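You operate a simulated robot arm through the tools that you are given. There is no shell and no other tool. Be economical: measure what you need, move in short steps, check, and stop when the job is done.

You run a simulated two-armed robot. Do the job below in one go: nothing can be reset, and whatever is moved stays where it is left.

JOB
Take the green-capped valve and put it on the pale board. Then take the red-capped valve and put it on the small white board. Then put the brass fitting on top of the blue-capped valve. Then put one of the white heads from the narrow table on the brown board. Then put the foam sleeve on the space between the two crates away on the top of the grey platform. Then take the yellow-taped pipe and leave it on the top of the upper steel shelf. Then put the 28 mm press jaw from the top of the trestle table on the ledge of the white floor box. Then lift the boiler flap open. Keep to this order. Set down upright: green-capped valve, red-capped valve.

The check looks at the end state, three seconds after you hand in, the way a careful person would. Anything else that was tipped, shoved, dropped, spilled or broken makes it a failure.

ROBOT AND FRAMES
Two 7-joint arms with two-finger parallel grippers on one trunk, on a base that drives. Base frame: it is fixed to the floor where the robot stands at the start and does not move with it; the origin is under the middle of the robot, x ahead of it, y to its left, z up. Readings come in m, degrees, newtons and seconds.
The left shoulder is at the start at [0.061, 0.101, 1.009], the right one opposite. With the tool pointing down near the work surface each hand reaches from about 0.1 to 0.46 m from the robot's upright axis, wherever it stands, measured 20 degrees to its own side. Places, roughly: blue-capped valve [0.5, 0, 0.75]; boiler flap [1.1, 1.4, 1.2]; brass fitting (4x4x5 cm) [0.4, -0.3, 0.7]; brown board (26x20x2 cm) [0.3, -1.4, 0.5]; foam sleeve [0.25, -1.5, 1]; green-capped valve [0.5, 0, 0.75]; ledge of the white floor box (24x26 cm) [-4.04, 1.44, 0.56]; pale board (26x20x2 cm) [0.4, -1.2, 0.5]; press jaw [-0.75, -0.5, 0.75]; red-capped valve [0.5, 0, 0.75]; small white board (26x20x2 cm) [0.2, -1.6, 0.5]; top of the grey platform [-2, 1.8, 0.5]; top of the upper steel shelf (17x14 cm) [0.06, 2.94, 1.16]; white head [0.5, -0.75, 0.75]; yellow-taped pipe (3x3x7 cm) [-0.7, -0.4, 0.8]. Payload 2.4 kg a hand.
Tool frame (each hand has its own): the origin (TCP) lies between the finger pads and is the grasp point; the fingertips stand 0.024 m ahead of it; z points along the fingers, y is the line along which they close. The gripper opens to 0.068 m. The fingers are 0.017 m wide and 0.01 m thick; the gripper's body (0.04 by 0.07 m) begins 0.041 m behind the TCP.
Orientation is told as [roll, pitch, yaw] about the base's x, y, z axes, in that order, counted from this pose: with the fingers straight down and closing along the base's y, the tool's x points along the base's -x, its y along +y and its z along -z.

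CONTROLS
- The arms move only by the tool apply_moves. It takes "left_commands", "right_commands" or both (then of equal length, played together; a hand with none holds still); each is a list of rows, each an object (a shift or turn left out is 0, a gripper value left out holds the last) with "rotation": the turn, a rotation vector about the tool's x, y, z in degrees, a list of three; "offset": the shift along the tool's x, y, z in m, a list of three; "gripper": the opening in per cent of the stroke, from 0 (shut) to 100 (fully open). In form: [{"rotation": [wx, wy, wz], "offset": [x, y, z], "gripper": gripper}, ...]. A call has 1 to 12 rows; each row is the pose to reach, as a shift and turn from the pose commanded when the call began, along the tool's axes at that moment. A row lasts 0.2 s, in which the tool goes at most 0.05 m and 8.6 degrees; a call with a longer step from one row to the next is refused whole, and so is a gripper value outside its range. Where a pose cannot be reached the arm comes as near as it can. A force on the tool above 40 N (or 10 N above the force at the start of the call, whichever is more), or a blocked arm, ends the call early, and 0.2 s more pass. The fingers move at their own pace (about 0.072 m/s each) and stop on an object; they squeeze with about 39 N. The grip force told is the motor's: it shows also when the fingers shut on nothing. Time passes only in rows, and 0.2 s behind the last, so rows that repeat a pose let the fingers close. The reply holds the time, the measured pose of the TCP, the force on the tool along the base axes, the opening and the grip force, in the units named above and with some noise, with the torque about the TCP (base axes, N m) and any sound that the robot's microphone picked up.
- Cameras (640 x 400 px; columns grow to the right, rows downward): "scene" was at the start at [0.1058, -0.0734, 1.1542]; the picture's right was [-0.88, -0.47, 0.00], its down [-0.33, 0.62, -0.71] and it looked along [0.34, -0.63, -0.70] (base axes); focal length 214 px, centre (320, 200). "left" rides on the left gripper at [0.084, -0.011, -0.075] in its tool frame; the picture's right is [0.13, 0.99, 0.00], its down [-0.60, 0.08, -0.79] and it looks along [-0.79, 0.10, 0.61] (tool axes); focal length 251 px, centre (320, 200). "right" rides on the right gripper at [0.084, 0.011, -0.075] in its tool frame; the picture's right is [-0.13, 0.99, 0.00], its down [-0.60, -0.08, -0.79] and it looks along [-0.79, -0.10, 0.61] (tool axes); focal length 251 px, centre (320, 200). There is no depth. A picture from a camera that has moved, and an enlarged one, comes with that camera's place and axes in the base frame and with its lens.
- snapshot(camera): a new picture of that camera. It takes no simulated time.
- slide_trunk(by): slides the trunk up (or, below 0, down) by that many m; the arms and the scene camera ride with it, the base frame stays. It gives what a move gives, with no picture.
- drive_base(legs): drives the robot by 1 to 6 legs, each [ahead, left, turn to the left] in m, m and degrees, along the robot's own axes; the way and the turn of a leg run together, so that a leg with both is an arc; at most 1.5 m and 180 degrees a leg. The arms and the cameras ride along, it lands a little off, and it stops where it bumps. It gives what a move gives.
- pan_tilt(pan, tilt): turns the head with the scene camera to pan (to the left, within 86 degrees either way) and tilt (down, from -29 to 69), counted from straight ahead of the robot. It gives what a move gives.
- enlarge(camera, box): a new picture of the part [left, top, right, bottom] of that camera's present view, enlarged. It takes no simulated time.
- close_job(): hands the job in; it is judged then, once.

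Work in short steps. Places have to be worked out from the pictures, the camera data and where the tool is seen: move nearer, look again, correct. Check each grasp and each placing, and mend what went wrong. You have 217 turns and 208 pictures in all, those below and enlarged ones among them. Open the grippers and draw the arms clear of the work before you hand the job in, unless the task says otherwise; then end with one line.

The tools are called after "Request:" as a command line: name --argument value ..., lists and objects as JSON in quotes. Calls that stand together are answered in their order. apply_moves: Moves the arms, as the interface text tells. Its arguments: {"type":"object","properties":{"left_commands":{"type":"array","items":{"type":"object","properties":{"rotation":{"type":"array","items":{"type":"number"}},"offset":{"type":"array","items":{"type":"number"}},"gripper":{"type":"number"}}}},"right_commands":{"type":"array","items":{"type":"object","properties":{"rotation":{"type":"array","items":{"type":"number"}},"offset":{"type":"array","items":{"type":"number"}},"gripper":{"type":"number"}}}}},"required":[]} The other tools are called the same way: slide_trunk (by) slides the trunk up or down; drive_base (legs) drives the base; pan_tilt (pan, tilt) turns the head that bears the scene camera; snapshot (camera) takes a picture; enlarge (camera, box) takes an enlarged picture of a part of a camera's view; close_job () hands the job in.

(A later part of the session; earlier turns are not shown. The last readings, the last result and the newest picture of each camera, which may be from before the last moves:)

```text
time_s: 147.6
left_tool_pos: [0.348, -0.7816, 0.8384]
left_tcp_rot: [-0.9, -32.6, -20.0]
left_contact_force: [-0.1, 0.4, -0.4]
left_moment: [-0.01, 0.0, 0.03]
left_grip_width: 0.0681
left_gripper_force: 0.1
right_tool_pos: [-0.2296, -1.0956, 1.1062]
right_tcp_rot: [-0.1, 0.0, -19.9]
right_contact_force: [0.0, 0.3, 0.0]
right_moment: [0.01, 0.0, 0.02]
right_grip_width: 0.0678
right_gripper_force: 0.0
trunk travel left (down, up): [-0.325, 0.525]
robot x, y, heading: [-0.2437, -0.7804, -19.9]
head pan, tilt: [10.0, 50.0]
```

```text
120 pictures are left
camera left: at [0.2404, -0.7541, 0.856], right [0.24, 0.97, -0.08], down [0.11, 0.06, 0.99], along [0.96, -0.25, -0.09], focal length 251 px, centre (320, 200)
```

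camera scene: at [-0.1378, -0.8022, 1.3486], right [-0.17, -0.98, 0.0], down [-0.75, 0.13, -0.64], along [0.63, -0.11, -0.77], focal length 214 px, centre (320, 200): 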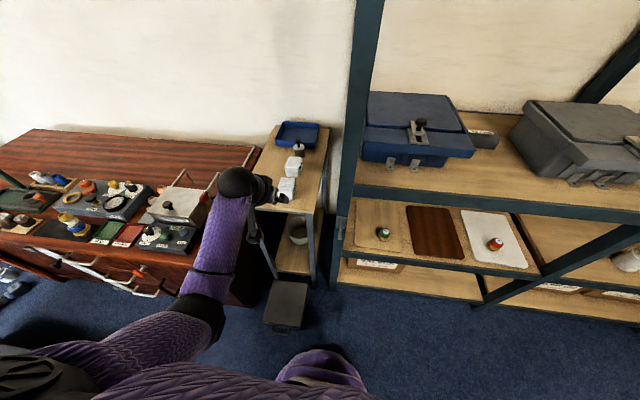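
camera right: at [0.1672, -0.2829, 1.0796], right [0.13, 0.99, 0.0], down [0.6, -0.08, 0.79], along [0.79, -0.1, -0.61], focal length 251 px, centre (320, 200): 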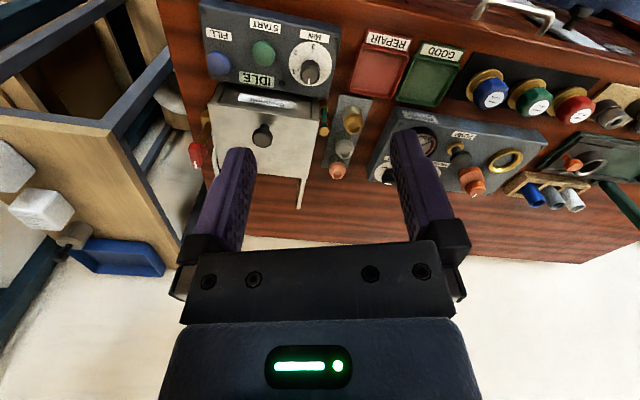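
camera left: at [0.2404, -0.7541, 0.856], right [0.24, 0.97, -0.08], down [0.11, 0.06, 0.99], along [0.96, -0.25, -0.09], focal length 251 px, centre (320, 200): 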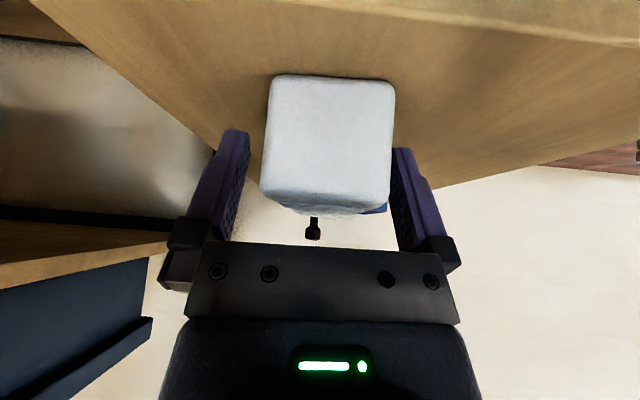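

Fingers straddle the block fully. Centre by 3 mm, close, and lift.

Request:
apply_moves --left_commands '[{"offset": [0, 0.003, 0]}, {"offset": [0, 0.003, 0], "gripper": 0}, {"offset": [0, 0.003, 0], "gripper": 0}, {"offset": [0, 0.003, 0], "gripper": 0}, {"offset": [-0.0107, 0.003, -0.0169]}, {"offset": [-0.0268, 0.003, -0.0422]}, {"offset": [-0.043, 0.003, -0.0674]}, {"offset": [-0.043, 0.003, -0.0674]}]'

Request:
snapshot --camera "left"

```text
time_s: 149.4
left_tool_pos: [0.3503, -0.778, 0.9208]
left_tcp_rot: [-1.0, -32.6, -20.0]
left_contact_force: [0.0, -0.3, -3.1]
left_moment: [-0.01, 0.01, -0.01]
left_grip_width: 0.0497
left_gripper_force: 38.7
right_tool_pos: [-0.2302, -1.0951, 1.1059]
right_tcp_rot: [-0.1, 0.0, -19.9]
right_contact_force: [-0.1, -0.5, 0.8]
right_moment: [0.0, 0.0, -0.01]
right_grip_width: 0.0677
right_gripper_force: 0.0
trunk travel left (down, up): [-0.325, 0.525]
robot x, y, heading: [-0.2424, -0.7758, -20.1]
head pan, tilt: [10.0, 50.0]
```

```text
119 pictures are left
camera left: at [0.2423, -0.7504, 0.9386], right [0.24, 0.97, -0.08], down [0.11, 0.06, 0.99], along [0.96, -0.25, -0.09], focal length 251 px, centre (320, 200)
```

left: 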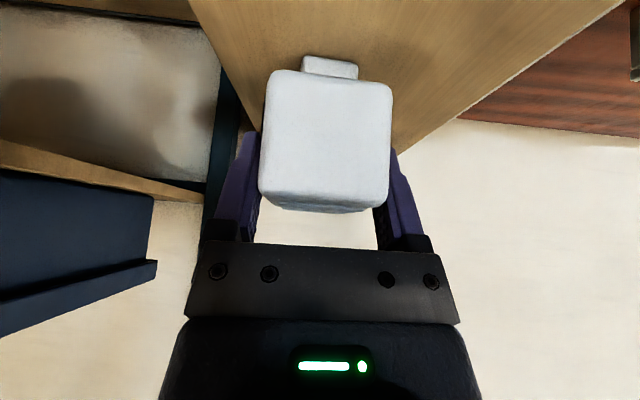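

Head lifted and firm. Back off 0.25 m, retract and lower the arm, then lower the trunk.

Request:
drive_base --legs '[[-0.25, 0, 0]]'

Request:
apply_moves --left_commands '[{"offset": [0.031, -0.014, 0.004]}, {"offset": [0.062, -0.028, 0.008]}, {"offset": [0.093, -0.042, 0.012]}, {"offset": [0.124, -0.056, 0.016]}, {"offset": [0.155, -0.07, 0.02]}]'

Request:
slide_trunk --by -0.2

Request:
drive_base --legs '[[0, -0.5, 0]]'

Request:
snapshot --camera "scene"

```text
time_s: 151.2
left_tool_pos: [0.1135, -0.6899, 0.9224]
left_tcp_rot: [-1.0, -32.6, -19.7]
left_contact_force: [0.6, -0.1, -3.3]
left_moment: [0.01, 0.05, -0.01]
left_grip_width: 0.0497
left_gripper_force: 38.7
right_tool_pos: [-0.4639, -1.0099, 1.1048]
right_tcp_rot: [-0.1, 0.0, -19.8]
right_contact_force: [0.4, 0.5, 0.4]
right_moment: [-0.02, -0.03, 0.0]
right_grip_width: 0.068
right_gripper_force: 0.1
trunk travel left (down, up): [-0.325, 0.525]
robot x, y, heading: [-0.4774, -0.6933, -19.8]
head pan, tilt: [10.0, 50.0]
```

```text
time_s: 152.4
left_tool_pos: [-0.0246, -0.7153, 0.8225]
left_tcp_rot: [-1.2, -32.6, -19.6]
left_contact_force: [-0.3, 0.6, -2.1]
left_moment: [0.0, 0.03, -0.03]
left_grip_width: 0.0498
left_gripper_force: 39.4
right_tool_pos: [-0.4642, -1.0095, 1.106]
right_tcp_rot: [-0.1, 0.0, -19.7]
right_contact_force: [0.1, 0.3, 0.1]
right_moment: [0.02, 0.01, -0.01]
right_grip_width: 0.0678
right_gripper_force: 0.1
trunk travel left (down, up): [-0.325, 0.525]
robot x, y, heading: [-0.48, -0.6948, -19.4]
head pan, tilt: [10.0, 50.0]
```

```text
time_s: 154.6
left_tool_pos: [-0.023, -0.7153, 0.622]
left_tcp_rot: [-1.0, -32.6, -19.7]
left_contact_force: [-0.5, 0.6, -3.3]
left_moment: [0.02, 0.06, -0.02]
left_grip_width: 0.0498
left_gripper_force: 39.1
right_tool_pos: [-0.4642, -1.0095, 0.906]
right_tcp_rot: [-0.2, 0.1, -19.6]
right_contact_force: [-0.5, 0.0, 0.1]
right_moment: [0.02, -0.01, -0.02]
right_grip_width: 0.0679
right_gripper_force: 0.1
trunk travel left (down, up): [-0.125, 0.725]
robot x, y, heading: [-0.4808, -0.6895, -19.8]
head pan, tilt: [10.0, 50.0]
```

```text
time_s: 157.5
left_tool_pos: [-0.1945, -1.1885, 0.6229]
left_tcp_rot: [-1.0, -32.6, -20.0]
left_contact_force: [-1.0, -0.3, -3.3]
left_moment: [0.03, 0.03, -0.02]
left_grip_width: 0.0497
left_gripper_force: 39.2
right_tool_pos: [-0.6349, -1.4798, 0.9055]
right_tcp_rot: [0.0, 0.0, -20.1]
right_contact_force: [-0.3, 0.2, 0.2]
right_moment: [0.03, 0.0, 0.0]
right_grip_width: 0.0678
right_gripper_force: 0.1
trunk travel left (down, up): [-0.125, 0.725]
robot x, y, heading: [-0.649, -1.1615, -20.1]
head pan, tilt: [10.0, 50.0]
```

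```text
118 pictures are left
camera scene: at [-0.4826, -1.2088, 1.0439], right [-0.18, -0.98, 0.0], down [-0.75, 0.13, -0.64], along [0.63, -0.11, -0.77], focal length 214 px, centre (320, 200)
```

scene: 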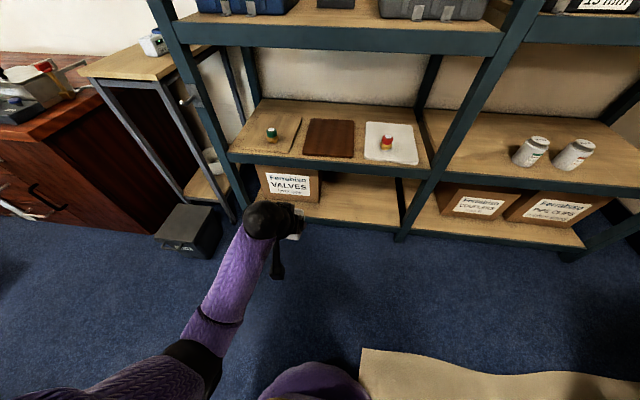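

Drive in: 0.026 right, 0.34 forward, then check.

Request:
drive_base --legs '[[0, -0.026, 0], [0.34, 0, 0]]'

Request:
snapshot --camera "left"

Request:
snapshot --camera "scene"

```text
time_s: 160.1
left_tool_pos: [0.1122, -1.3242, 0.6232]
left_tcp_rot: [-1.0, -32.6, -19.7]
left_contact_force: [0.1, 0.7, -2.9]
left_moment: [0.01, -0.02, -0.02]
left_grip_width: 0.0498
left_gripper_force: 39.1
right_tool_pos: [-0.3293, -1.6203, 0.9056]
right_tcp_rot: [0.0, 0.0, -19.8]
right_contact_force: [-0.4, 0.5, -0.4]
right_moment: [-0.01, 0.01, -0.03]
right_grip_width: 0.0681
right_gripper_force: 0.1
trunk travel left (down, up): [-0.125, 0.725]
robot x, y, heading: [-0.3438, -1.2989, -19.8]
head pan, tilt: [10.0, 50.0]
```

```text
117 pictures are left
camera left: at [0.0041, -1.2975, 0.6391], right [0.24, 0.97, -0.08], down [0.11, 0.06, 0.99], along [0.96, -0.25, -0.09], focal length 251 px, centre (320, 200)
```

left: 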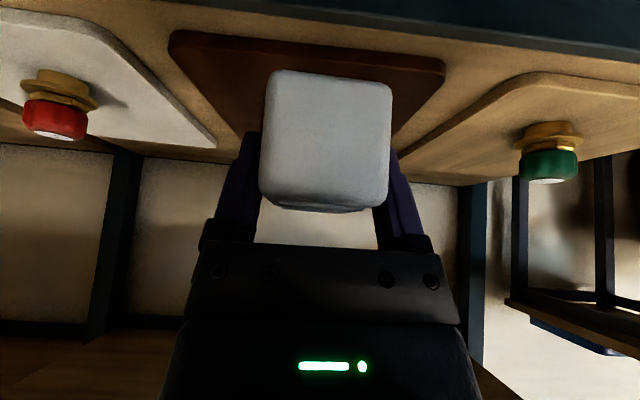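

```text
116 pictures are left
camera scene: at [-0.1768, -1.3471, 1.044], right [-0.17, -0.99, 0.0], down [-0.76, 0.13, -0.64], along [0.63, -0.11, -0.77], focal length 214 px, centre (320, 200)
```

scene: 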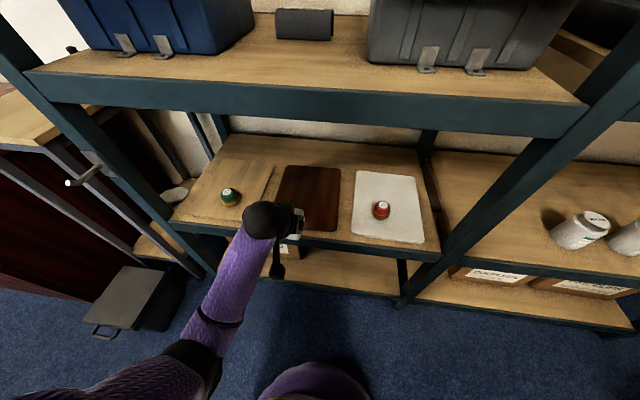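

Centred over the brown board's lane. Drive the last 0.135 m, then lower.

Request:
drive_base --legs '[[0.135, -0.008, 0]]'

Request:
apply_moves --left_commands '[{"offset": [0.0107, 0, 0.0169]}, {"offset": [0.0215, 0, 0.0337]}, {"offset": [0.0295, 0, 0.0464]}, {"offset": [0.0322, 0, 0.0506]}, {"offset": [0.0338, 0, 0.0531]}]'

Request:
snapshot --camera "left"

```text
time_s: 161.4
left_tool_pos: [0.2362, -1.3785, 0.6222]
left_tcp_rot: [-1.0, -32.6, -19.8]
left_contact_force: [-0.7, 0.3, -3.8]
left_moment: [0.01, 0.06, 0.0]
left_grip_width: 0.05
left_gripper_force: 39.4
right_tool_pos: [-0.2041, -1.6724, 0.9065]
right_tcp_rot: [0.0, -0.1, -19.7]
right_contact_force: [1.0, -0.4, -0.3]
right_moment: [-0.01, -0.01, -0.01]
right_grip_width: 0.0682
right_gripper_force: 0.0
trunk travel left (down, up): [-0.125, 0.725]
robot x, y, heading: [-0.2165, -1.3545, -19.9]
head pan, tilt: [10.0, 50.0]
```

```text
time_s: 162.6
left_tool_pos: [0.2356, -1.3805, 0.562]
left_tcp_rot: [-1.0, -33.0, -19.9]
left_contact_force: [2.4, -2.6, 31.4]
left_moment: [0.68, -0.37, -0.29]
left_grip_width: 0.05
left_gripper_force: 39.1
right_tool_pos: [-0.2059, -1.6726, 0.9064]
right_tcp_rot: [0.0, -0.2, -19.9]
right_contact_force: [0.6, -0.2, 0.6]
right_moment: [0.01, 0.01, 0.02]
right_grip_width: 0.0678
right_gripper_force: 0.1
trunk travel left (down, up): [-0.125, 0.725]
robot x, y, heading: [-0.2173, -1.3513, -19.7]
head pan, tilt: [10.0, 50.0]
```

```text
115 pictures are left
camera left: at [0.1292, -1.3533, 0.5775], right [0.24, 0.97, -0.08], down [0.1, 0.06, 0.99], along [0.96, -0.25, -0.08], focal length 251 px, centre (320, 200)
```

left: 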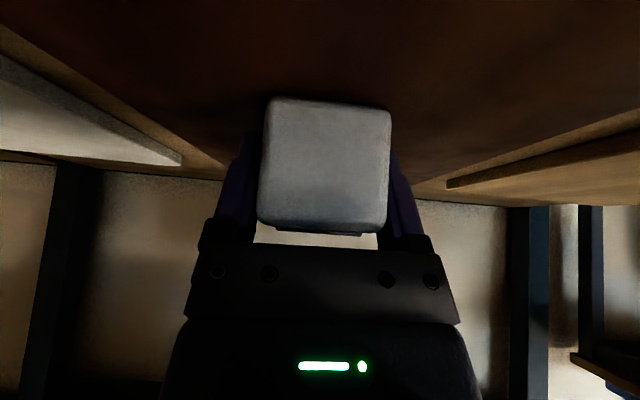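

On the board. Ease, open, withdraw, back off and check.

Request:
apply_moves --left_commands '[{"offset": [-0.0007, 0, -0.001]}, {"offset": [-0.0007, 0, -0.001], "gripper": 60}, {"offset": [-0.0007, 0, -0.001], "gripper": 100}, {"offset": [-0.0007, 0, -0.001], "gripper": 100}, {"offset": [0, 0, -0.02]}, {"offset": [0, 0, -0.045]}]'

Request:
drive_base --legs '[[-0.3, 0, 0]]'

Request:
snapshot --camera "scene"

```text
time_s: 164.0
left_tool_pos: [0.2133, -1.372, 0.597]
left_tcp_rot: [-1.0, -32.5, -19.9]
left_contact_force: [0.1, -0.6, 0.8]
left_moment: [0.02, -0.01, 0.02]
left_grip_width: 0.0678
left_gripper_force: 0.1
right_tool_pos: [-0.2045, -1.6727, 0.9052]
right_tcp_rot: [0.0, 0.0, -19.9]
right_contact_force: [0.2, 0.1, -0.7]
right_moment: [-0.01, -0.02, 0.01]
right_grip_width: 0.068
right_gripper_force: 0.1
trunk travel left (down, up): [-0.125, 0.725]
robot x, y, heading: [-0.2196, -1.3532, -20.1]
head pan, tilt: [10.0, 50.0]
```

```text
time_s: 166.1
left_tool_pos: [-0.0712, -1.2696, 0.5969]
left_tcp_rot: [-1.0, -32.6, -20.1]
left_contact_force: [-0.8, 0.4, 0.2]
left_moment: [0.02, -0.01, 0.01]
left_grip_width: 0.0681
left_gripper_force: 0.0
right_tool_pos: [-0.4898, -1.5688, 0.9058]
right_tcp_rot: [-0.1, 0.0, -20.0]
right_contact_force: [0.4, -1.5, -0.6]
right_moment: [0.0, -0.05, -0.02]
right_grip_width: 0.0681
right_gripper_force: 0.0
trunk travel left (down, up): [-0.125, 0.725]
robot x, y, heading: [-0.5006, -1.2544, -20.0]
head pan, tilt: [10.0, 50.0]
```

```text
114 pictures are left
camera scene: at [-0.3364, -1.2981, 1.044], right [-0.18, -0.98, 0.0], down [-0.75, 0.13, -0.64], along [0.63, -0.11, -0.77], focal length 214 px, centre (320, 200)
```

scene: 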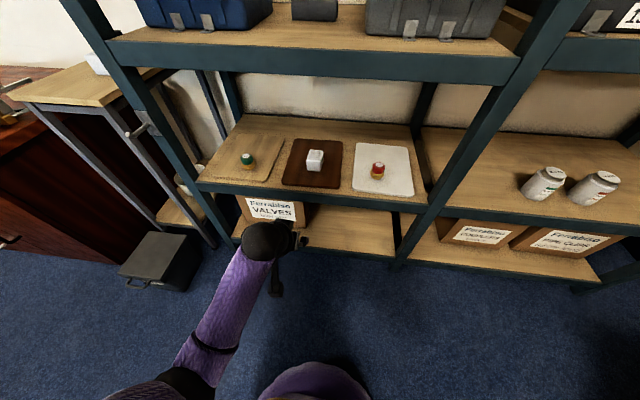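

All three boards are done. Next the foam sleeve: raise trunk 0.4 m and look at it.

Request:
slide_trunk --by 0.4

Request:
enlarge --camera "scene" --box '[200, 40, 440, 190]'

Request:
snapshot --camera "left"

```text
time_s: 169.9
left_tool_pos: [-0.0721, -1.2688, 0.9971]
left_tcp_rot: [-1.0, -32.7, -20.0]
left_contact_force: [0.1, -0.2, -1.1]
left_moment: [-0.02, -0.01, 0.0]
left_grip_width: 0.0681
left_gripper_force: 0.1
right_tool_pos: [-0.4884, -1.5695, 1.3051]
right_tcp_rot: [-0.1, -0.1, -20.0]
right_contact_force: [0.3, 0.1, -0.1]
right_moment: [-0.01, -0.01, 0.0]
right_grip_width: 0.0679
right_gripper_force: 0.2
trunk travel left (down, up): [-0.525, 0.324]
robot x, y, heading: [-0.5035, -1.2518, -20.1]
head pan, tilt: [10.0, 50.0]
```

```text
2.67 times, centred on (320, 115) of scene
camera zoom: at [-0.4079, -1.272, 1.4491], right [-0.18, -0.98, 0.0], down [-0.75, 0.13, -0.64], along [0.63, -0.11, -0.77], focal length 572 px, centre (320, 427)
```

zoom: 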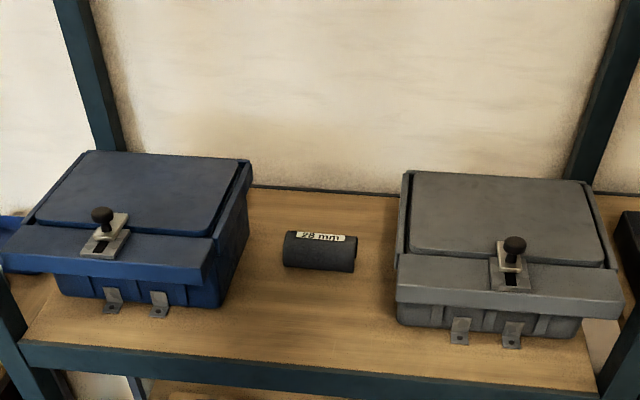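

```text
112 pictures are left
camera left: at [-0.1785, -1.2418, 1.0139], right [0.25, 0.97, -0.08], down [0.11, 0.06, 0.99], along [0.96, -0.25, -0.09], focal length 251 px, centre (320, 200)
```

left: 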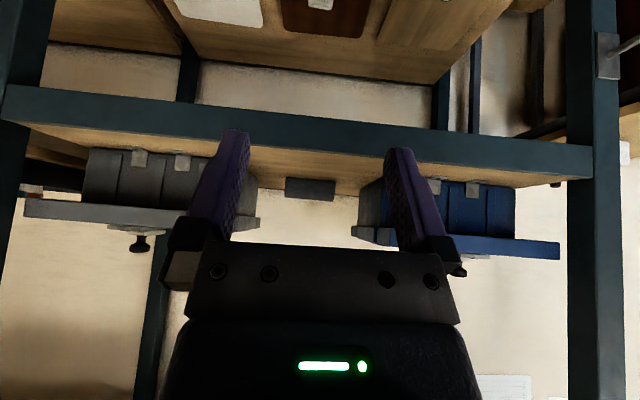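

Foam sleeve ≈ (0.335, -1.40, 0.955), axis along the shelf, gap between crates ≈ 0.215 m. It must be gripped across (closing in depth), so I turn the left tool: first untilt to vertical.

Request:
apply_moves --left_commands '[{"rotation": [0, 8, 0]}, {"rotation": [0, 16, 0]}, {"rotation": [0, 24, 0]}, {"rotation": [0, 32, 0]}, {"rotation": [0, 32.5, 0]}]'

Request:
apply_moves --left_commands '[{"rotation": [0, 0, -8]}, {"rotation": [0, 0, -16]}, {"rotation": [0, 0, -24]}, {"rotation": [0, 0, -32]}, {"rotation": [0, 0, -40]}, {"rotation": [0, 0, -48]}, {"rotation": [0, 0, -56]}, {"rotation": [0, 0, -64]}, {"rotation": [0, 0, -72]}, {"rotation": [0, 0, -80]}, {"rotation": [0, 0, -88]}, {"rotation": [0, 0, -90]}]'

Request:
snapshot --camera "scene"

```text
time_s: 171.1
left_tool_pos: [-0.0703, -1.2703, 0.9971]
left_tcp_rot: [-0.8, -0.1, -20.6]
left_contact_force: [-0.2, 0.3, 0.3]
left_moment: [0.02, -0.02, 0.0]
left_grip_width: 0.0678
left_gripper_force: 0.1
right_tool_pos: [-0.4897, -1.5688, 1.3058]
right_tcp_rot: [0.0, 0.1, -20.0]
right_contact_force: [-0.8, -0.6, -0.5]
right_moment: [0.01, 0.05, -0.05]
right_grip_width: 0.0681
right_gripper_force: 0.1
trunk travel left (down, up): [-0.525, 0.324]
robot x, y, heading: [-0.5053, -1.252, -19.9]
head pan, tilt: [10.0, 50.0]
```

```text
time_s: 173.7
left_tool_pos: [-0.0703, -1.2707, 0.9963]
left_tcp_rot: [-0.1, 0.9, 69.5]
left_contact_force: [0.3, -0.2, -0.2]
left_moment: [-0.02, -0.01, 0.01]
left_grip_width: 0.0682
left_gripper_force: 0.1
right_tool_pos: [-0.4902, -1.569, 1.3059]
right_tcp_rot: [-0.1, 0.1, -20.0]
right_contact_force: [-0.4, 0.0, -0.2]
right_moment: [0.01, 0.02, -0.01]
right_grip_width: 0.0678
right_gripper_force: 0.1
trunk travel left (down, up): [-0.525, 0.324]
robot x, y, heading: [-0.5032, -1.2523, -20.1]
head pan, tilt: [10.0, 50.0]
```

```text
111 pictures are left
camera scene: at [-0.4079, -1.272, 1.4491], right [-0.18, -0.98, 0.0], down [-0.75, 0.13, -0.64], along [0.63, -0.11, -0.77], focal length 214 px, centre (320, 200)
```

scene: 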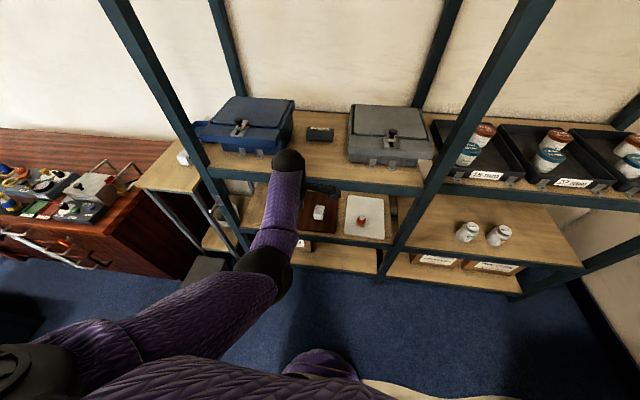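

Yaw reached. Now lean the hand 18° (camera side up, to clear the grey crate), raise trunk 0.12, then drive in above the gap.

Request:
apply_moves --left_commands '[{"rotation": [0, 8, 0]}, {"rotation": [0, 16, 0]}, {"rotation": [0, 18, 0]}, {"rotation": [0, 18, 0]}]'

Request:
slide_trunk --by 0.12

Request:
drive_base --legs '[[0.22, 0.012, 0]]'

Request:
snapshot --camera "scene"

Request:
snapshot --camera "left"

```text
time_s: 174.7
left_tool_pos: [-0.0701, -1.2692, 0.997]
left_tcp_rot: [-0.3, 19.0, 69.5]
left_contact_force: [-0.2, 0.1, -0.3]
left_moment: [-0.03, 0.0, -0.01]
left_grip_width: 0.068
left_gripper_force: 0.0
right_tool_pos: [-0.4896, -1.5684, 1.3056]
right_tcp_rot: [-0.1, 0.1, -20.0]
right_contact_force: [-0.4, -0.1, -0.2]
right_moment: [0.02, 0.0, -0.01]
right_grip_width: 0.0679
right_gripper_force: 0.2
trunk travel left (down, up): [-0.525, 0.324]
robot x, y, heading: [-0.5007, -1.2507, -20.2]
head pan, tilt: [10.0, 50.0]
```

```text
time_s: 176.2
left_tool_pos: [-0.0699, -1.2696, 1.117]
left_tcp_rot: [0.0, 18.7, 69.5]
left_contact_force: [0.7, 0.1, -0.1]
left_moment: [-0.04, -0.03, 0.0]
left_grip_width: 0.0683
left_gripper_force: 0.0
right_tool_pos: [-0.4897, -1.569, 1.426]
right_tcp_rot: [-0.1, 0.1, -20.0]
right_contact_force: [-0.3, -0.2, 0.8]
right_moment: [0.0, 0.02, -0.02]
right_grip_width: 0.0679
right_gripper_force: 0.1
trunk travel left (down, up): [-0.645, 0.205]
robot x, y, heading: [-0.5029, -1.25, -20.2]
head pan, tilt: [10.0, 50.0]
```

```text
time_s: 177.9
left_tool_pos: [0.1392, -1.3332, 1.1161]
left_tcp_rot: [0.0, 18.9, 69.5]
left_contact_force: [0.4, -0.9, -0.4]
left_moment: [-0.02, 0.02, -0.02]
left_grip_width: 0.0678
left_gripper_force: 0.0
right_tool_pos: [-0.2794, -1.6341, 1.4254]
right_tcp_rot: [-0.1, 0.2, -19.9]
right_contact_force: [-0.5, -0.5, 0.4]
right_moment: [0.0, 0.02, -0.01]
right_grip_width: 0.068
right_gripper_force: 0.1
trunk travel left (down, up): [-0.645, 0.205]
robot x, y, heading: [-0.2923, -1.3156, -20.2]
head pan, tilt: [10.0, 50.0]
```

```text
110 pictures are left
camera scene: at [-0.2033, -1.3343, 1.5692], right [-0.18, -0.98, 0.0], down [-0.75, 0.13, -0.64], along [0.63, -0.11, -0.77], focal length 214 px, centre (320, 200)
```

scene: 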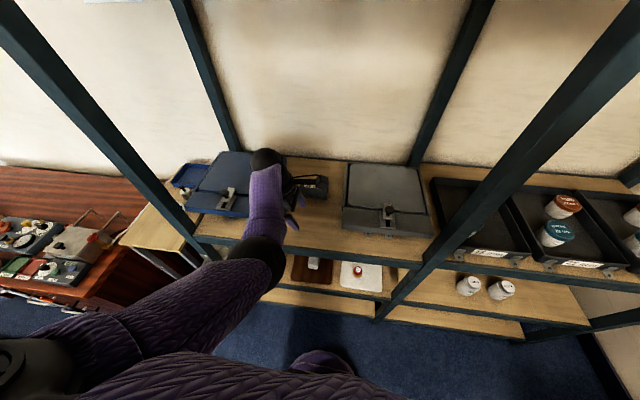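

```text
109 pictures are left
camera left: at [0.1302, -1.3908, 1.2137], right [-0.97, 0.23, 0.04], down [0.22, 0.8, 0.56], along [0.1, 0.55, -0.83], focal length 251 px, centre (320, 200)
```

left: 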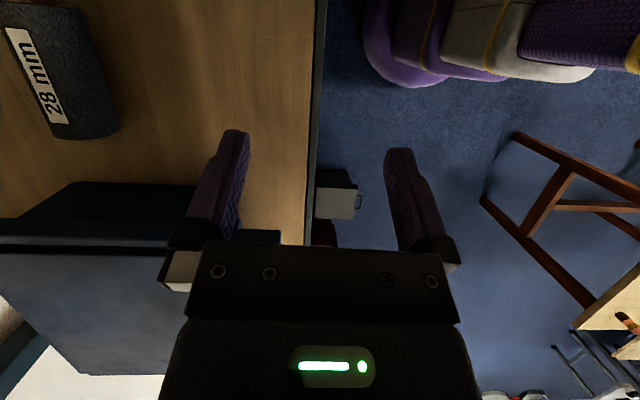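

Foam triangulates to ≈ (0.358, -1.41, 0.94). Drive another 0.11 m forward and 0.04 right, then extend the arm over it.

Request:
drive_base --legs '[[0.11, -0.04, 0]]'

Request:
snapshot --camera "left"

Request:
snapshot --camera "scene"

```text
time_s: 179.1
left_tool_pos: [0.2272, -1.4085, 1.1166]
left_tcp_rot: [0.0, 18.8, 69.5]
left_contact_force: [0.2, -0.1, -0.1]
left_moment: [-0.01, 0.01, 0.01]
left_grip_width: 0.0678
left_gripper_force: 0.1
right_tool_pos: [-0.1894, -1.7086, 1.4262]
right_tcp_rot: [-0.1, 0.1, -19.8]
right_contact_force: [-0.5, 0.0, 0.8]
right_moment: [0.02, 0.04, 0.0]
right_grip_width: 0.0679
right_gripper_force: 0.0
trunk travel left (down, up): [-0.645, 0.205]
robot x, y, heading: [-0.205, -1.3886, -20.2]
head pan, tilt: [10.0, 50.0]
```

```text
108 pictures are left
camera left: at [0.2194, -1.4658, 1.2137], right [-0.97, 0.23, 0.04], down [0.22, 0.8, 0.56], along [0.1, 0.55, -0.83], focal length 251 px, centre (320, 200)
```

left: 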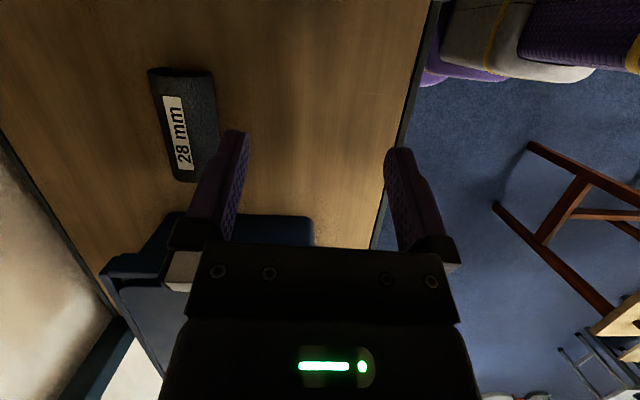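

```text
107 pictures are left
camera scene: at [-0.1142, -1.4101, 1.5692], right [-0.17, -0.98, 0.0], down [-0.76, 0.13, -0.64], along [0.63, -0.11, -0.77], focal length 214 px, centre (320, 200)
```

scene: 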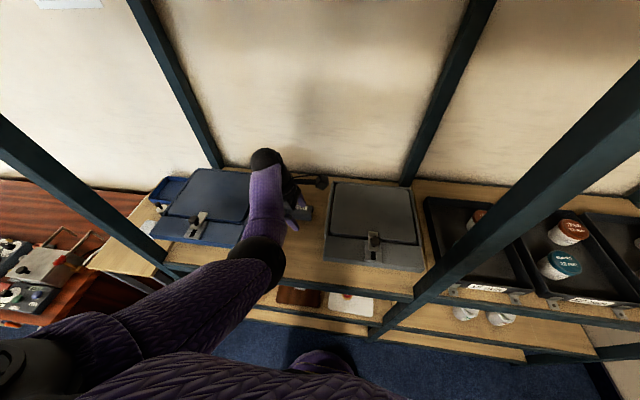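

Foam refined to (0.361, -1.413). Extend the arm forward 0.1275, left 0.042, down to z≈1.05.

Request:
apply_moves --left_commands '[{"offset": [-0.015, -0.032, 0.0]}, {"offset": [-0.03, -0.064, 0.0]}, {"offset": [-0.04, -0.096, 0.01]}, {"offset": [-0.05, -0.1275, 0.03]}, {"offset": [-0.061, -0.1275, 0.05]}, {"offset": [-0.061, -0.1275, 0.05]}]'

Request:
snapshot --camera "left"

Request:
snapshot --camera "scene"

```text
time_s: 180.5
left_tool_pos: [0.2747, -1.3869, 1.1075]
left_tcp_rot: [0.0, 18.9, 69.5]
left_contact_force: [-0.4, -0.6, 0.4]
left_moment: [0.02, 0.0, 0.01]
left_grip_width: 0.068
left_gripper_force: 0.0
left hand out of reach, approached as far as the arm can: row 2, 3, 4, 5, 6
right_tool_pos: [-0.1905, -1.7067, 1.4265]
right_tcp_rot: [-0.1, 0.0, -19.9]
right_contact_force: [0.1, -0.2, 0.9]
right_moment: [-0.04, 0.0, 0.02]
right_grip_width: 0.0682
right_gripper_force: 0.0
trunk travel left (down, up): [-0.645, 0.205]
robot x, y, heading: [-0.2105, -1.3894, -20.2]
head pan, tilt: [10.0, 50.0]
```

```text
106 pictures are left
camera left: at [0.2662, -1.4443, 1.205], right [-0.97, 0.23, 0.04], down [0.21, 0.8, 0.56], along [0.1, 0.55, -0.83], focal length 251 px, centre (320, 200)
```

left: 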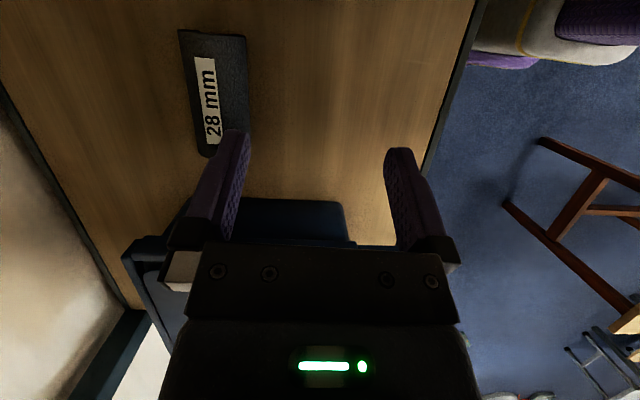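

```text
105 pictures are left
camera scene: at [-0.1152, -1.4082, 1.5693], right [-0.17, -0.98, 0.0], down [-0.75, 0.13, -0.64], along [0.63, -0.11, -0.77], focal length 214 px, centre (320, 200)
```

scene: 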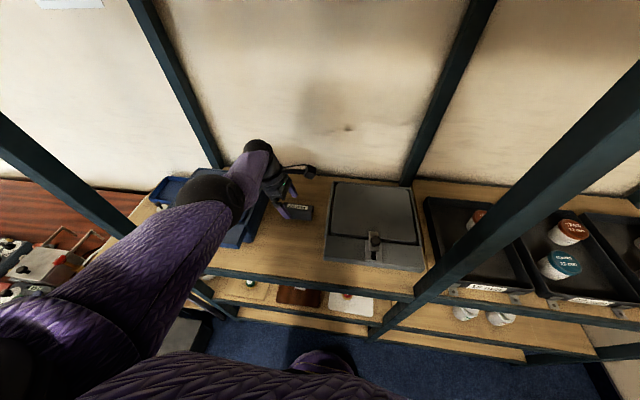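

The arm's wrist reach (~0.43 m from the shoulder) is used up. I'll bring the hand back a little and up, then move the base 0.08 m left so the arm lines up straight with the gap.

Request:
apply_moves --left_commands '[{"offset": [-0.045, -0.09, 0.02]}, {"offset": [-0.032, -0.0425, -0.035]}, {"offset": [-0.032, -0.0425, -0.035]}]'

```text
refused: row 1 steps farther than a row can; nothing moved
```

Rewrite relative to the commanded pose: back 0.085, up 0.09.

Request:
apply_moves --left_commands '[{"offset": [0.01, 0.028, -0.028]}, {"offset": [0.02, 0.056, -0.056]}, {"offset": [0.029, 0.085, -0.085]}, {"offset": [0.029, 0.085, -0.085]}]'

Request:
drive_base --legs '[[0.01, 0.08, 0]]'

```text
time_s: 181.5
left_tool_pos: [0.2142, -1.3562, 1.1841]
left_tcp_rot: [0.1, 18.8, 69.6]
left_contact_force: [0.9, 0.7, 0.1]
left_moment: [0.0, 0.01, -0.02]
left_grip_width: 0.0681
left_gripper_force: 0.1
left hand out of reach, approached as far as the arm can: row 3, 4
right_tool_pos: [-0.1899, -1.7089, 1.4258]
right_tcp_rot: [-0.2, 0.0, -19.9]
right_contact_force: [0.1, -0.7, -0.8]
right_moment: [0.05, -0.03, 0.0]
right_grip_width: 0.0682
right_gripper_force: 0.0
trunk travel left (down, up): [-0.645, 0.205]
robot x, y, heading: [-0.2063, -1.3903, -20.0]
head pan, tilt: [10.0, 50.0]
```

```text
time_s: 182.6
left_tool_pos: [0.2519, -1.2838, 1.1847]
left_tcp_rot: [-0.1, 19.0, 69.4]
left_contact_force: [0.0, 1.0, -0.7]
left_moment: [0.01, -0.01, 0.01]
left_grip_width: 0.068
left_gripper_force: 0.1
right_tool_pos: [-0.1547, -1.6357, 1.4257]
right_tcp_rot: [-0.2, -0.1, -20.0]
right_contact_force: [0.3, -0.6, -0.4]
right_moment: [0.01, 0.01, 0.01]
right_grip_width: 0.068
right_gripper_force: 0.1
trunk travel left (down, up): [-0.645, 0.205]
robot x, y, heading: [-0.1671, -1.3186, -20.1]
head pan, tilt: [10.0, 50.0]
```

Tilt the hand 18° forward and move it right 0.085 and down 0.06 into the lane, then lower the trunk 0.12.

Request:
apply_moves --left_commands '[{"rotation": [6, 0, 0], "offset": [0.027, 0, 0.009]}, {"rotation": [12, 0, 0], "offset": [0.054, 0, 0.018]}, {"rotation": [18, 0, 0], "offset": [0.0805, 0, 0.027]}, {"rotation": [18, 0, 0], "offset": [0.07, 0, 0.057]}, {"rotation": [18, 0, 0], "offset": [0.061, 0, 0.084]}, {"rotation": [18, 0, 0], "offset": [0.061, 0, 0.084]}]'

Request:
slide_trunk --by -0.1

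Request:
snapshot --camera "left"

Request:
snapshot --camera "scene"

```text
time_s: 184.2
left_tool_pos: [0.2603, -1.3567, 1.1611]
left_tcp_rot: [-24.5, 16.6, 68.9]
left_contact_force: [0.1, -0.6, 0.6]
left_moment: [0.01, 0.0, 0.02]
left_grip_width: 0.0681
left_gripper_force: 0.0
left hand out of reach, approached as far as the arm can: row 1
right_tool_pos: [-0.1548, -1.6368, 1.4244]
right_tcp_rot: [-0.1, 0.0, -20.0]
right_contact_force: [0.6, -0.5, -0.1]
right_moment: [-0.02, 0.0, 0.01]
right_grip_width: 0.0681
right_gripper_force: 0.0
trunk travel left (down, up): [-0.645, 0.205]
robot x, y, heading: [-0.1648, -1.3182, -20.1]
head pan, tilt: [10.0, 50.0]
stopped in row 6 (left hand): the arm was blocked; the commanded pose is now the measured one
```

```text
time_s: 185.5
left_tool_pos: [0.2625, -1.3487, 1.0595]
left_tcp_rot: [-24.5, 15.8, 69.4]
left_contact_force: [-0.6, 0.1, -0.6]
left_moment: [-0.01, 0.03, 0.02]
left_grip_width: 0.068
left_gripper_force: 0.1
right_tool_pos: [-0.154, -1.637, 1.3257]
right_tcp_rot: [-0.2, 0.0, -20.1]
right_contact_force: [0.7, 0.5, -1.0]
right_moment: [0.02, 0.01, 0.0]
right_grip_width: 0.0681
right_gripper_force: 0.0
trunk travel left (down, up): [-0.545, 0.304]
robot x, y, heading: [-0.1687, -1.318, -20.2]
head pan, tilt: [10.0, 50.0]
```

```text
104 pictures are left
camera left: at [0.2211, -1.4007, 1.1515], right [-0.93, 0.1, -0.36], down [-0.1, 0.86, 0.5], along [0.36, 0.5, -0.79], focal length 251 px, centre (320, 200)
```

left: 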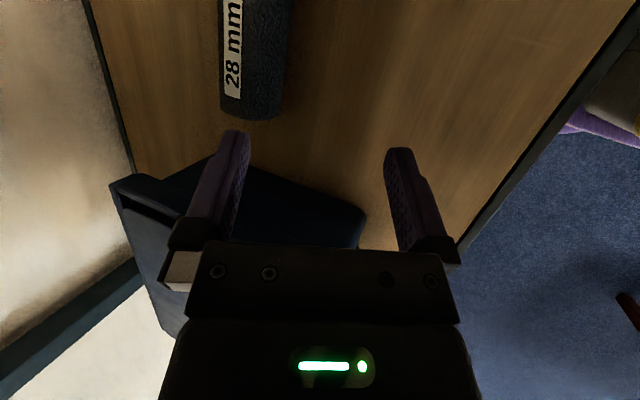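

```text
103 pictures are left
camera scene: at [-0.0743, -1.3395, 1.4692], right [-0.18, -0.98, 0.0], down [-0.75, 0.13, -0.64], along [0.63, -0.11, -0.77], focal length 214 px, centre (320, 200)
```

scene: 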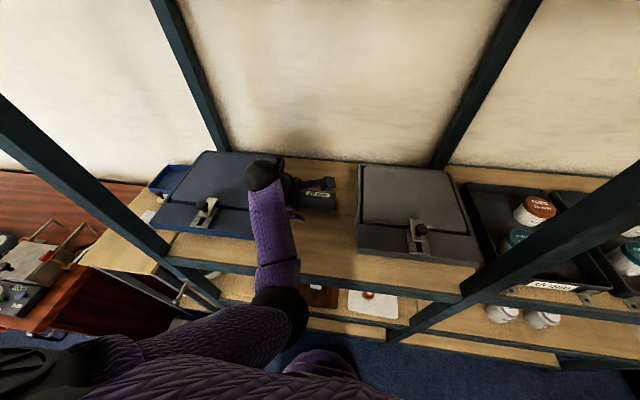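

Crate lids turn out lower (≈1.0 m), so clearance is good. Move the hand horizontally over the foam (goal xy 0.355, -1.406), opening 86 %.

Request:
apply_moves --left_commands '[{"offset": [0.0064, -0.0317, 0.0163], "gripper": 86}, {"offset": [0.0129, -0.0633, 0.0327]}, {"offset": [0.0193, -0.095, 0.049]}, {"offset": [0.0193, -0.095, 0.049]}]'

Request:
snapshot --camera "left"

Request:
snapshot --camera "scene"

```text
time_s: 186.5
left_tool_pos: [0.3464, -1.4171, 1.0582]
left_tcp_rot: [-24.1, 17.1, 68.5]
left_contact_force: [-0.2, -0.6, 0.0]
left_moment: [0.05, 0.02, 0.01]
left_grip_width: 0.0584
left_gripper_force: 0.0
right_tool_pos: [-0.1548, -1.6369, 1.3262]
right_tcp_rot: [-0.1, -0.1, -20.0]
right_contact_force: [0.3, 1.0, -0.9]
right_moment: [0.04, 0.0, 0.01]
right_grip_width: 0.068
right_gripper_force: 0.3
trunk travel left (down, up): [-0.545, 0.304]
robot x, y, heading: [-0.1683, -1.3181, -20.0]
head pan, tilt: [10.0, 50.0]
```

```text
102 pictures are left
camera left: at [0.3064, -1.466, 1.1524], right [-0.93, 0.1, -0.35], down [-0.08, 0.87, 0.48], along [0.36, 0.48, -0.8], focal length 251 px, centre (320, 200)
```

left: 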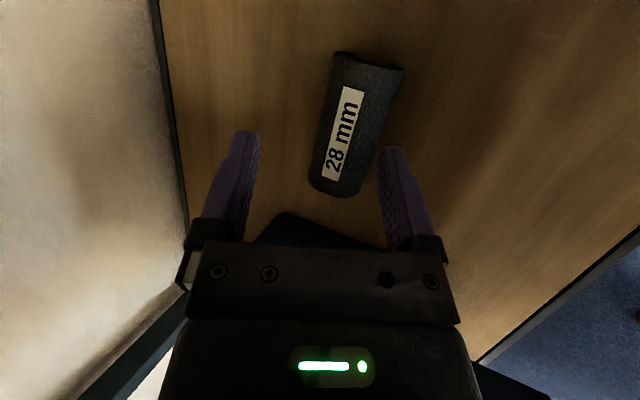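

```text
101 pictures are left
camera scene: at [-0.0745, -1.3395, 1.4692], right [-0.18, -0.98, 0.0], down [-0.75, 0.13, -0.64], along [0.63, -0.11, -0.77], focal length 214 px, centre (320, 200)
```

scene: 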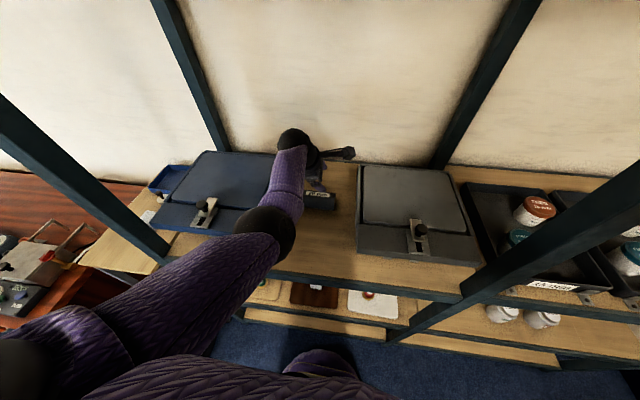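

Foam centre from this view (0.361, -1.416). Shift (9 mm, 9 mm), lower trunk 0.07 and look.

Request:
apply_moves --left_commands '[{"offset": [-0.011, -0.006, -0.001]}, {"offset": [-0.011, -0.006, -0.001]}]'

Request:
slide_trunk --by -0.07

Request:
snapshot --camera "left"

Request:
snapshot --camera "scene"

```text
time_s: 187.1
left_tool_pos: [0.3562, -1.4091, 1.0595]
left_tcp_rot: [-24.2, 17.2, 68.4]
left_contact_force: [0.2, -0.4, -1.1]
left_moment: [0.0, 0.02, -0.01]
left_grip_width: 0.0586
left_gripper_force: 0.0
right_tool_pos: [-0.1555, -1.6366, 1.3259]
right_tcp_rot: [-0.1, 0.0, -20.0]
right_contact_force: [0.7, 0.3, 0.2]
right_moment: [-0.01, -0.03, -0.01]
right_grip_width: 0.0682
right_gripper_force: 0.3
trunk travel left (down, up): [-0.545, 0.304]
robot x, y, heading: [-0.167, -1.3184, -20.1]
head pan, tilt: [10.0, 50.0]
```

```text
time_s: 188.2
left_tool_pos: [0.3567, -1.4102, 0.9892]
left_tcp_rot: [-24.2, 17.2, 68.5]
left_contact_force: [-0.1, 0.1, 0.0]
left_moment: [0.0, -0.02, 0.0]
left_grip_width: 0.0585
left_gripper_force: 0.0
right_tool_pos: [-0.1539, -1.6365, 1.2561]
right_tcp_rot: [0.0, 0.0, -20.0]
right_contact_force: [-0.9, 0.2, -0.1]
right_moment: [0.01, -0.01, 0.02]
right_grip_width: 0.068
right_gripper_force: 0.1
trunk travel left (down, up): [-0.475, 0.374]
robot x, y, heading: [-0.1691, -1.3175, -20.1]
head pan, tilt: [10.0, 50.0]
```

```text
100 pictures are left
camera left: at [0.3161, -1.4584, 1.0825], right [-0.93, 0.11, -0.35], down [-0.08, 0.87, 0.48], along [0.36, 0.48, -0.8], focal length 251 px, centre (320, 200)
```

left: 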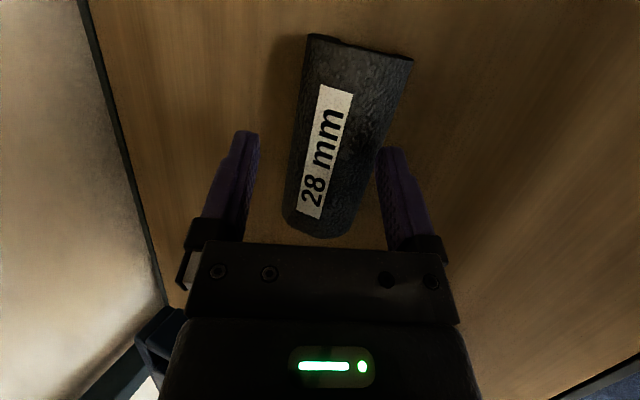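

```text
99 pictures are left
camera scene: at [-0.069, -1.3414, 1.399], right [-0.18, -0.98, 0.0], down [-0.75, 0.13, -0.64], along [0.63, -0.11, -0.77], focal length 214 px, centre (320, 200)
```

scene: 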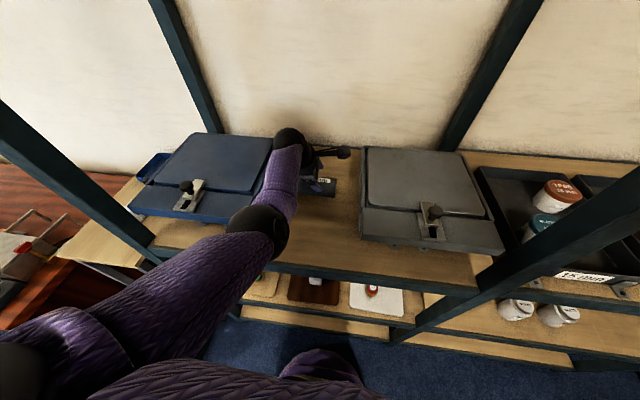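

The remaining lateral offset cancels with the vertical descent. Lower the trunk 0.031 m more and close.

Request:
slide_trunk --by -0.031

Request:
apply_moves --left_commands '[{"offset": [0, 0, 0], "gripper": 0}, {"offset": [0, 0, 0], "gripper": 0}, {"offset": [0, 0, 0], "gripper": 0}]'

Request:
snapshot --camera "left"

```text
time_s: 188.9
left_tool_pos: [0.3556, -1.4096, 0.9581]
left_tcp_rot: [-24.2, 17.2, 68.5]
left_contact_force: [-1.7, 0.8, 4.8]
left_moment: [0.08, 0.19, -0.06]
left_grip_width: 0.058
left_gripper_force: 0.1
right_tool_pos: [-0.1562, -1.6367, 1.2244]
right_tcp_rot: [-0.1, 0.0, -20.0]
right_contact_force: [-0.3, -1.2, -0.5]
right_moment: [0.0, -0.02, 0.0]
right_grip_width: 0.0677
right_gripper_force: 0.0
trunk travel left (down, up): [-0.444, 0.406]
robot x, y, heading: [-0.1669, -1.3206, -20.3]
head pan, tilt: [10.0, 50.0]
```

```text
time_s: 189.8
left_tool_pos: [0.3565, -1.4099, 0.958]
left_tcp_rot: [-24.2, 17.1, 68.6]
left_contact_force: [-1.6, 1.5, 4.0]
left_moment: [0.09, 0.01, 0.0]
left_grip_width: 0.0551
left_gripper_force: 39.0
right_tool_pos: [-0.1555, -1.6367, 1.2243]
right_tcp_rot: [0.0, -0.1, -20.0]
right_contact_force: [0.7, -0.4, -0.5]
right_moment: [0.03, 0.01, -0.01]
right_grip_width: 0.0679
right_gripper_force: 0.1
trunk travel left (down, up): [-0.444, 0.406]
robot x, y, heading: [-0.1655, -1.3168, -20.2]
head pan, tilt: [10.0, 50.0]
```

```text
98 pictures are left
camera left: at [0.3157, -1.4582, 1.0515], right [-0.93, 0.1, -0.35], down [-0.08, 0.87, 0.48], along [0.36, 0.48, -0.8], focal length 251 px, centre (320, 200)
```

left: 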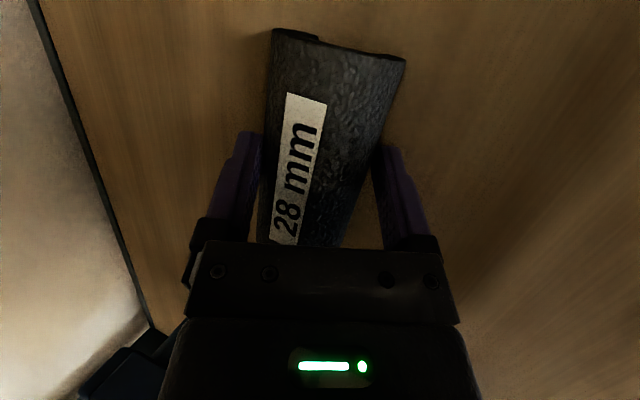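

Gripped at 0.055 m. Lift with the trunk 0.12 m and check.

Request:
slide_trunk --by 0.15

Request:
snapshot --camera "left"

```text
time_s: 191.5
left_tool_pos: [0.3575, -1.4111, 1.1078]
left_tcp_rot: [-24.1, 17.2, 68.5]
left_contact_force: [0.0, 1.2, 0.4]
left_moment: [0.0, -0.03, 0.01]
left_grip_width: 0.0531
left_gripper_force: 38.1
right_tool_pos: [-0.1543, -1.6379, 1.3747]
right_tcp_rot: [-0.2, 0.0, -20.0]
right_contact_force: [0.3, 0.3, 0.4]
right_moment: [-0.02, 0.03, -0.02]
right_grip_width: 0.0678
right_gripper_force: 0.0
trunk travel left (down, up): [-0.594, 0.255]
robot x, y, heading: [-0.1676, -1.3176, -20.1]
head pan, tilt: [10.0, 50.0]
```

```text
97 pictures are left
camera left: at [0.3163, -1.4585, 1.2012], right [-0.93, 0.1, -0.35], down [-0.08, 0.87, 0.48], along [0.36, 0.48, -0.8], focal length 251 px, centre (320, 200)
```

left: 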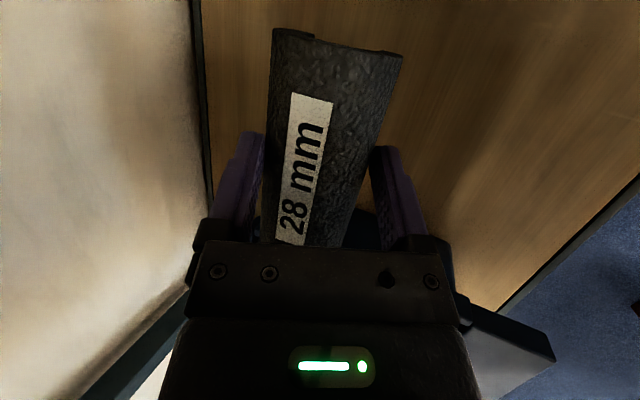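

Foam held. Back out, slide left past the trestle table and turn toward the far side of the room for a look.

Request:
drive_base --legs '[[-0.3, 0, 0], [0, 1.1, 0], [0, 0, 150]]'

Request:
pan_tilt --pan 0 --tilt 25

Request:
snapshot --camera "scene"

```text
time_s: 195.9
left_tool_pos: [0.2055, -0.9505, 1.109]
left_tcp_rot: [-24.0, 18.3, 67.1]
left_contact_force: [-1.3, -1.8, -1.2]
left_moment: [0.03, 0.05, -0.08]
left_grip_width: 0.0526
left_gripper_force: 38.9
right_tool_pos: [-0.3015, -1.167, 1.3748]
right_tcp_rot: [-0.1, 0.0, -20.3]
right_contact_force: [-0.4, -0.2, -0.4]
right_moment: [0.01, 0.02, -0.01]
right_grip_width: 0.0679
right_gripper_force: 0.0
trunk travel left (down, up): [-0.594, 0.255]
robot x, y, heading: [-0.3113, -0.8461, -20.3]
head pan, tilt: [10.0, 50.0]
stopped in leg 2: the force on the tool passed its limit at 77 N (the readings are from after the stop); the commanded pose is now the measured one
```

```text
time_s: 196.8
left_tool_pos: [0.2057, -0.9513, 1.108]
left_tcp_rot: [-24.0, 18.1, 67.1]
left_contact_force: [-2.5, -4.5, -1.5]
left_moment: [-0.02, 0.12, -0.25]
left_grip_width: 0.0523
left_gripper_force: 39.4
right_tool_pos: [-0.3006, -1.1673, 1.3745]
right_tcp_rot: [-0.2, 0.0, -20.3]
right_contact_force: [0.0, -0.9, 0.4]
right_moment: [0.0, -0.01, -0.03]
right_grip_width: 0.0678
right_gripper_force: 0.1
trunk travel left (down, up): [-0.594, 0.255]
robot x, y, heading: [-0.3145, -0.846, -20.4]
head pan, tilt: [0.0, 25.0]
```

```text
96 pictures are left
camera scene: at [-0.2115, -0.8866, 1.5557], right [-0.35, -0.94, 0.0], down [-0.4, 0.15, -0.91], along [0.85, -0.31, -0.42], focal length 214 px, centre (320, 200)
```

scene: 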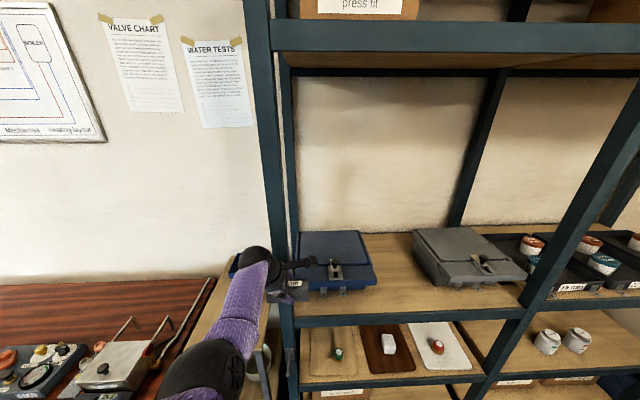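

The hand touched the shelf post. I move right 0.06 away from it, back off 0.25 m more, and look.

Request:
drive_base --legs '[[0, -0.06, 0], [-0.25, 0, 0]]'

Request:
snapshot --camera "scene"

Request:
snapshot --camera "left"

```text
time_s: 199.2
left_tool_pos: [-0.0518, -0.9179, 1.108]
left_tcp_rot: [-24.0, 18.3, 67.1]
left_contact_force: [-1.7, 0.4, 0.0]
left_moment: [0.0, 0.03, -0.01]
left_grip_width: 0.052
left_gripper_force: 39.0
right_tool_pos: [-0.5591, -1.1337, 1.3737]
right_tcp_rot: [0.0, 0.1, -20.1]
right_contact_force: [-1.0, 0.3, 0.7]
right_moment: [0.03, -0.01, 0.03]
right_grip_width: 0.068
right_gripper_force: 0.0
trunk travel left (down, up): [-0.594, 0.255]
robot x, y, heading: [-0.5695, -0.8165, -20.1]
head pan, tilt: [0.0, 25.0]
```

```text
95 pictures are left
camera scene: at [-0.4696, -0.854, 1.5558], right [-0.35, -0.94, 0.0], down [-0.4, 0.15, -0.91], along [0.85, -0.31, -0.42], focal length 214 px, centre (320, 200)
```

scene: 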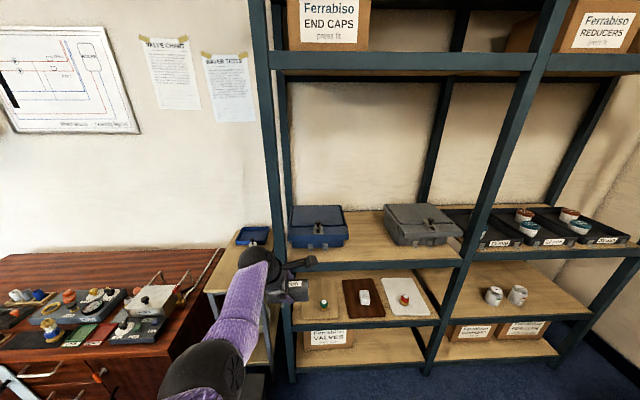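

```text
94 pictures are left
camera left: at [-0.0926, -0.9635, 1.2033], right [-0.93, 0.12, -0.34], down [-0.06, 0.88, 0.47], along [0.36, 0.46, -0.81], focal length 251 px, centre (320, 200)
```

left: 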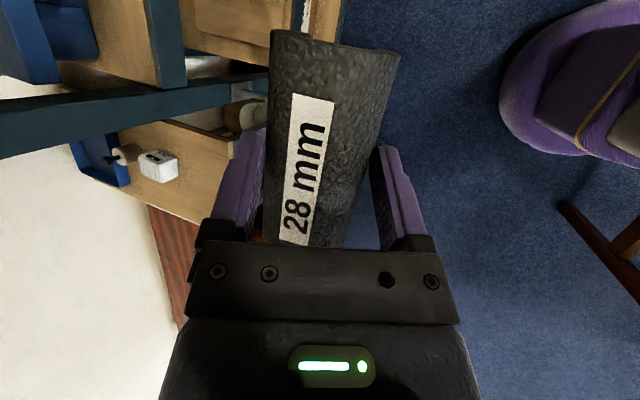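

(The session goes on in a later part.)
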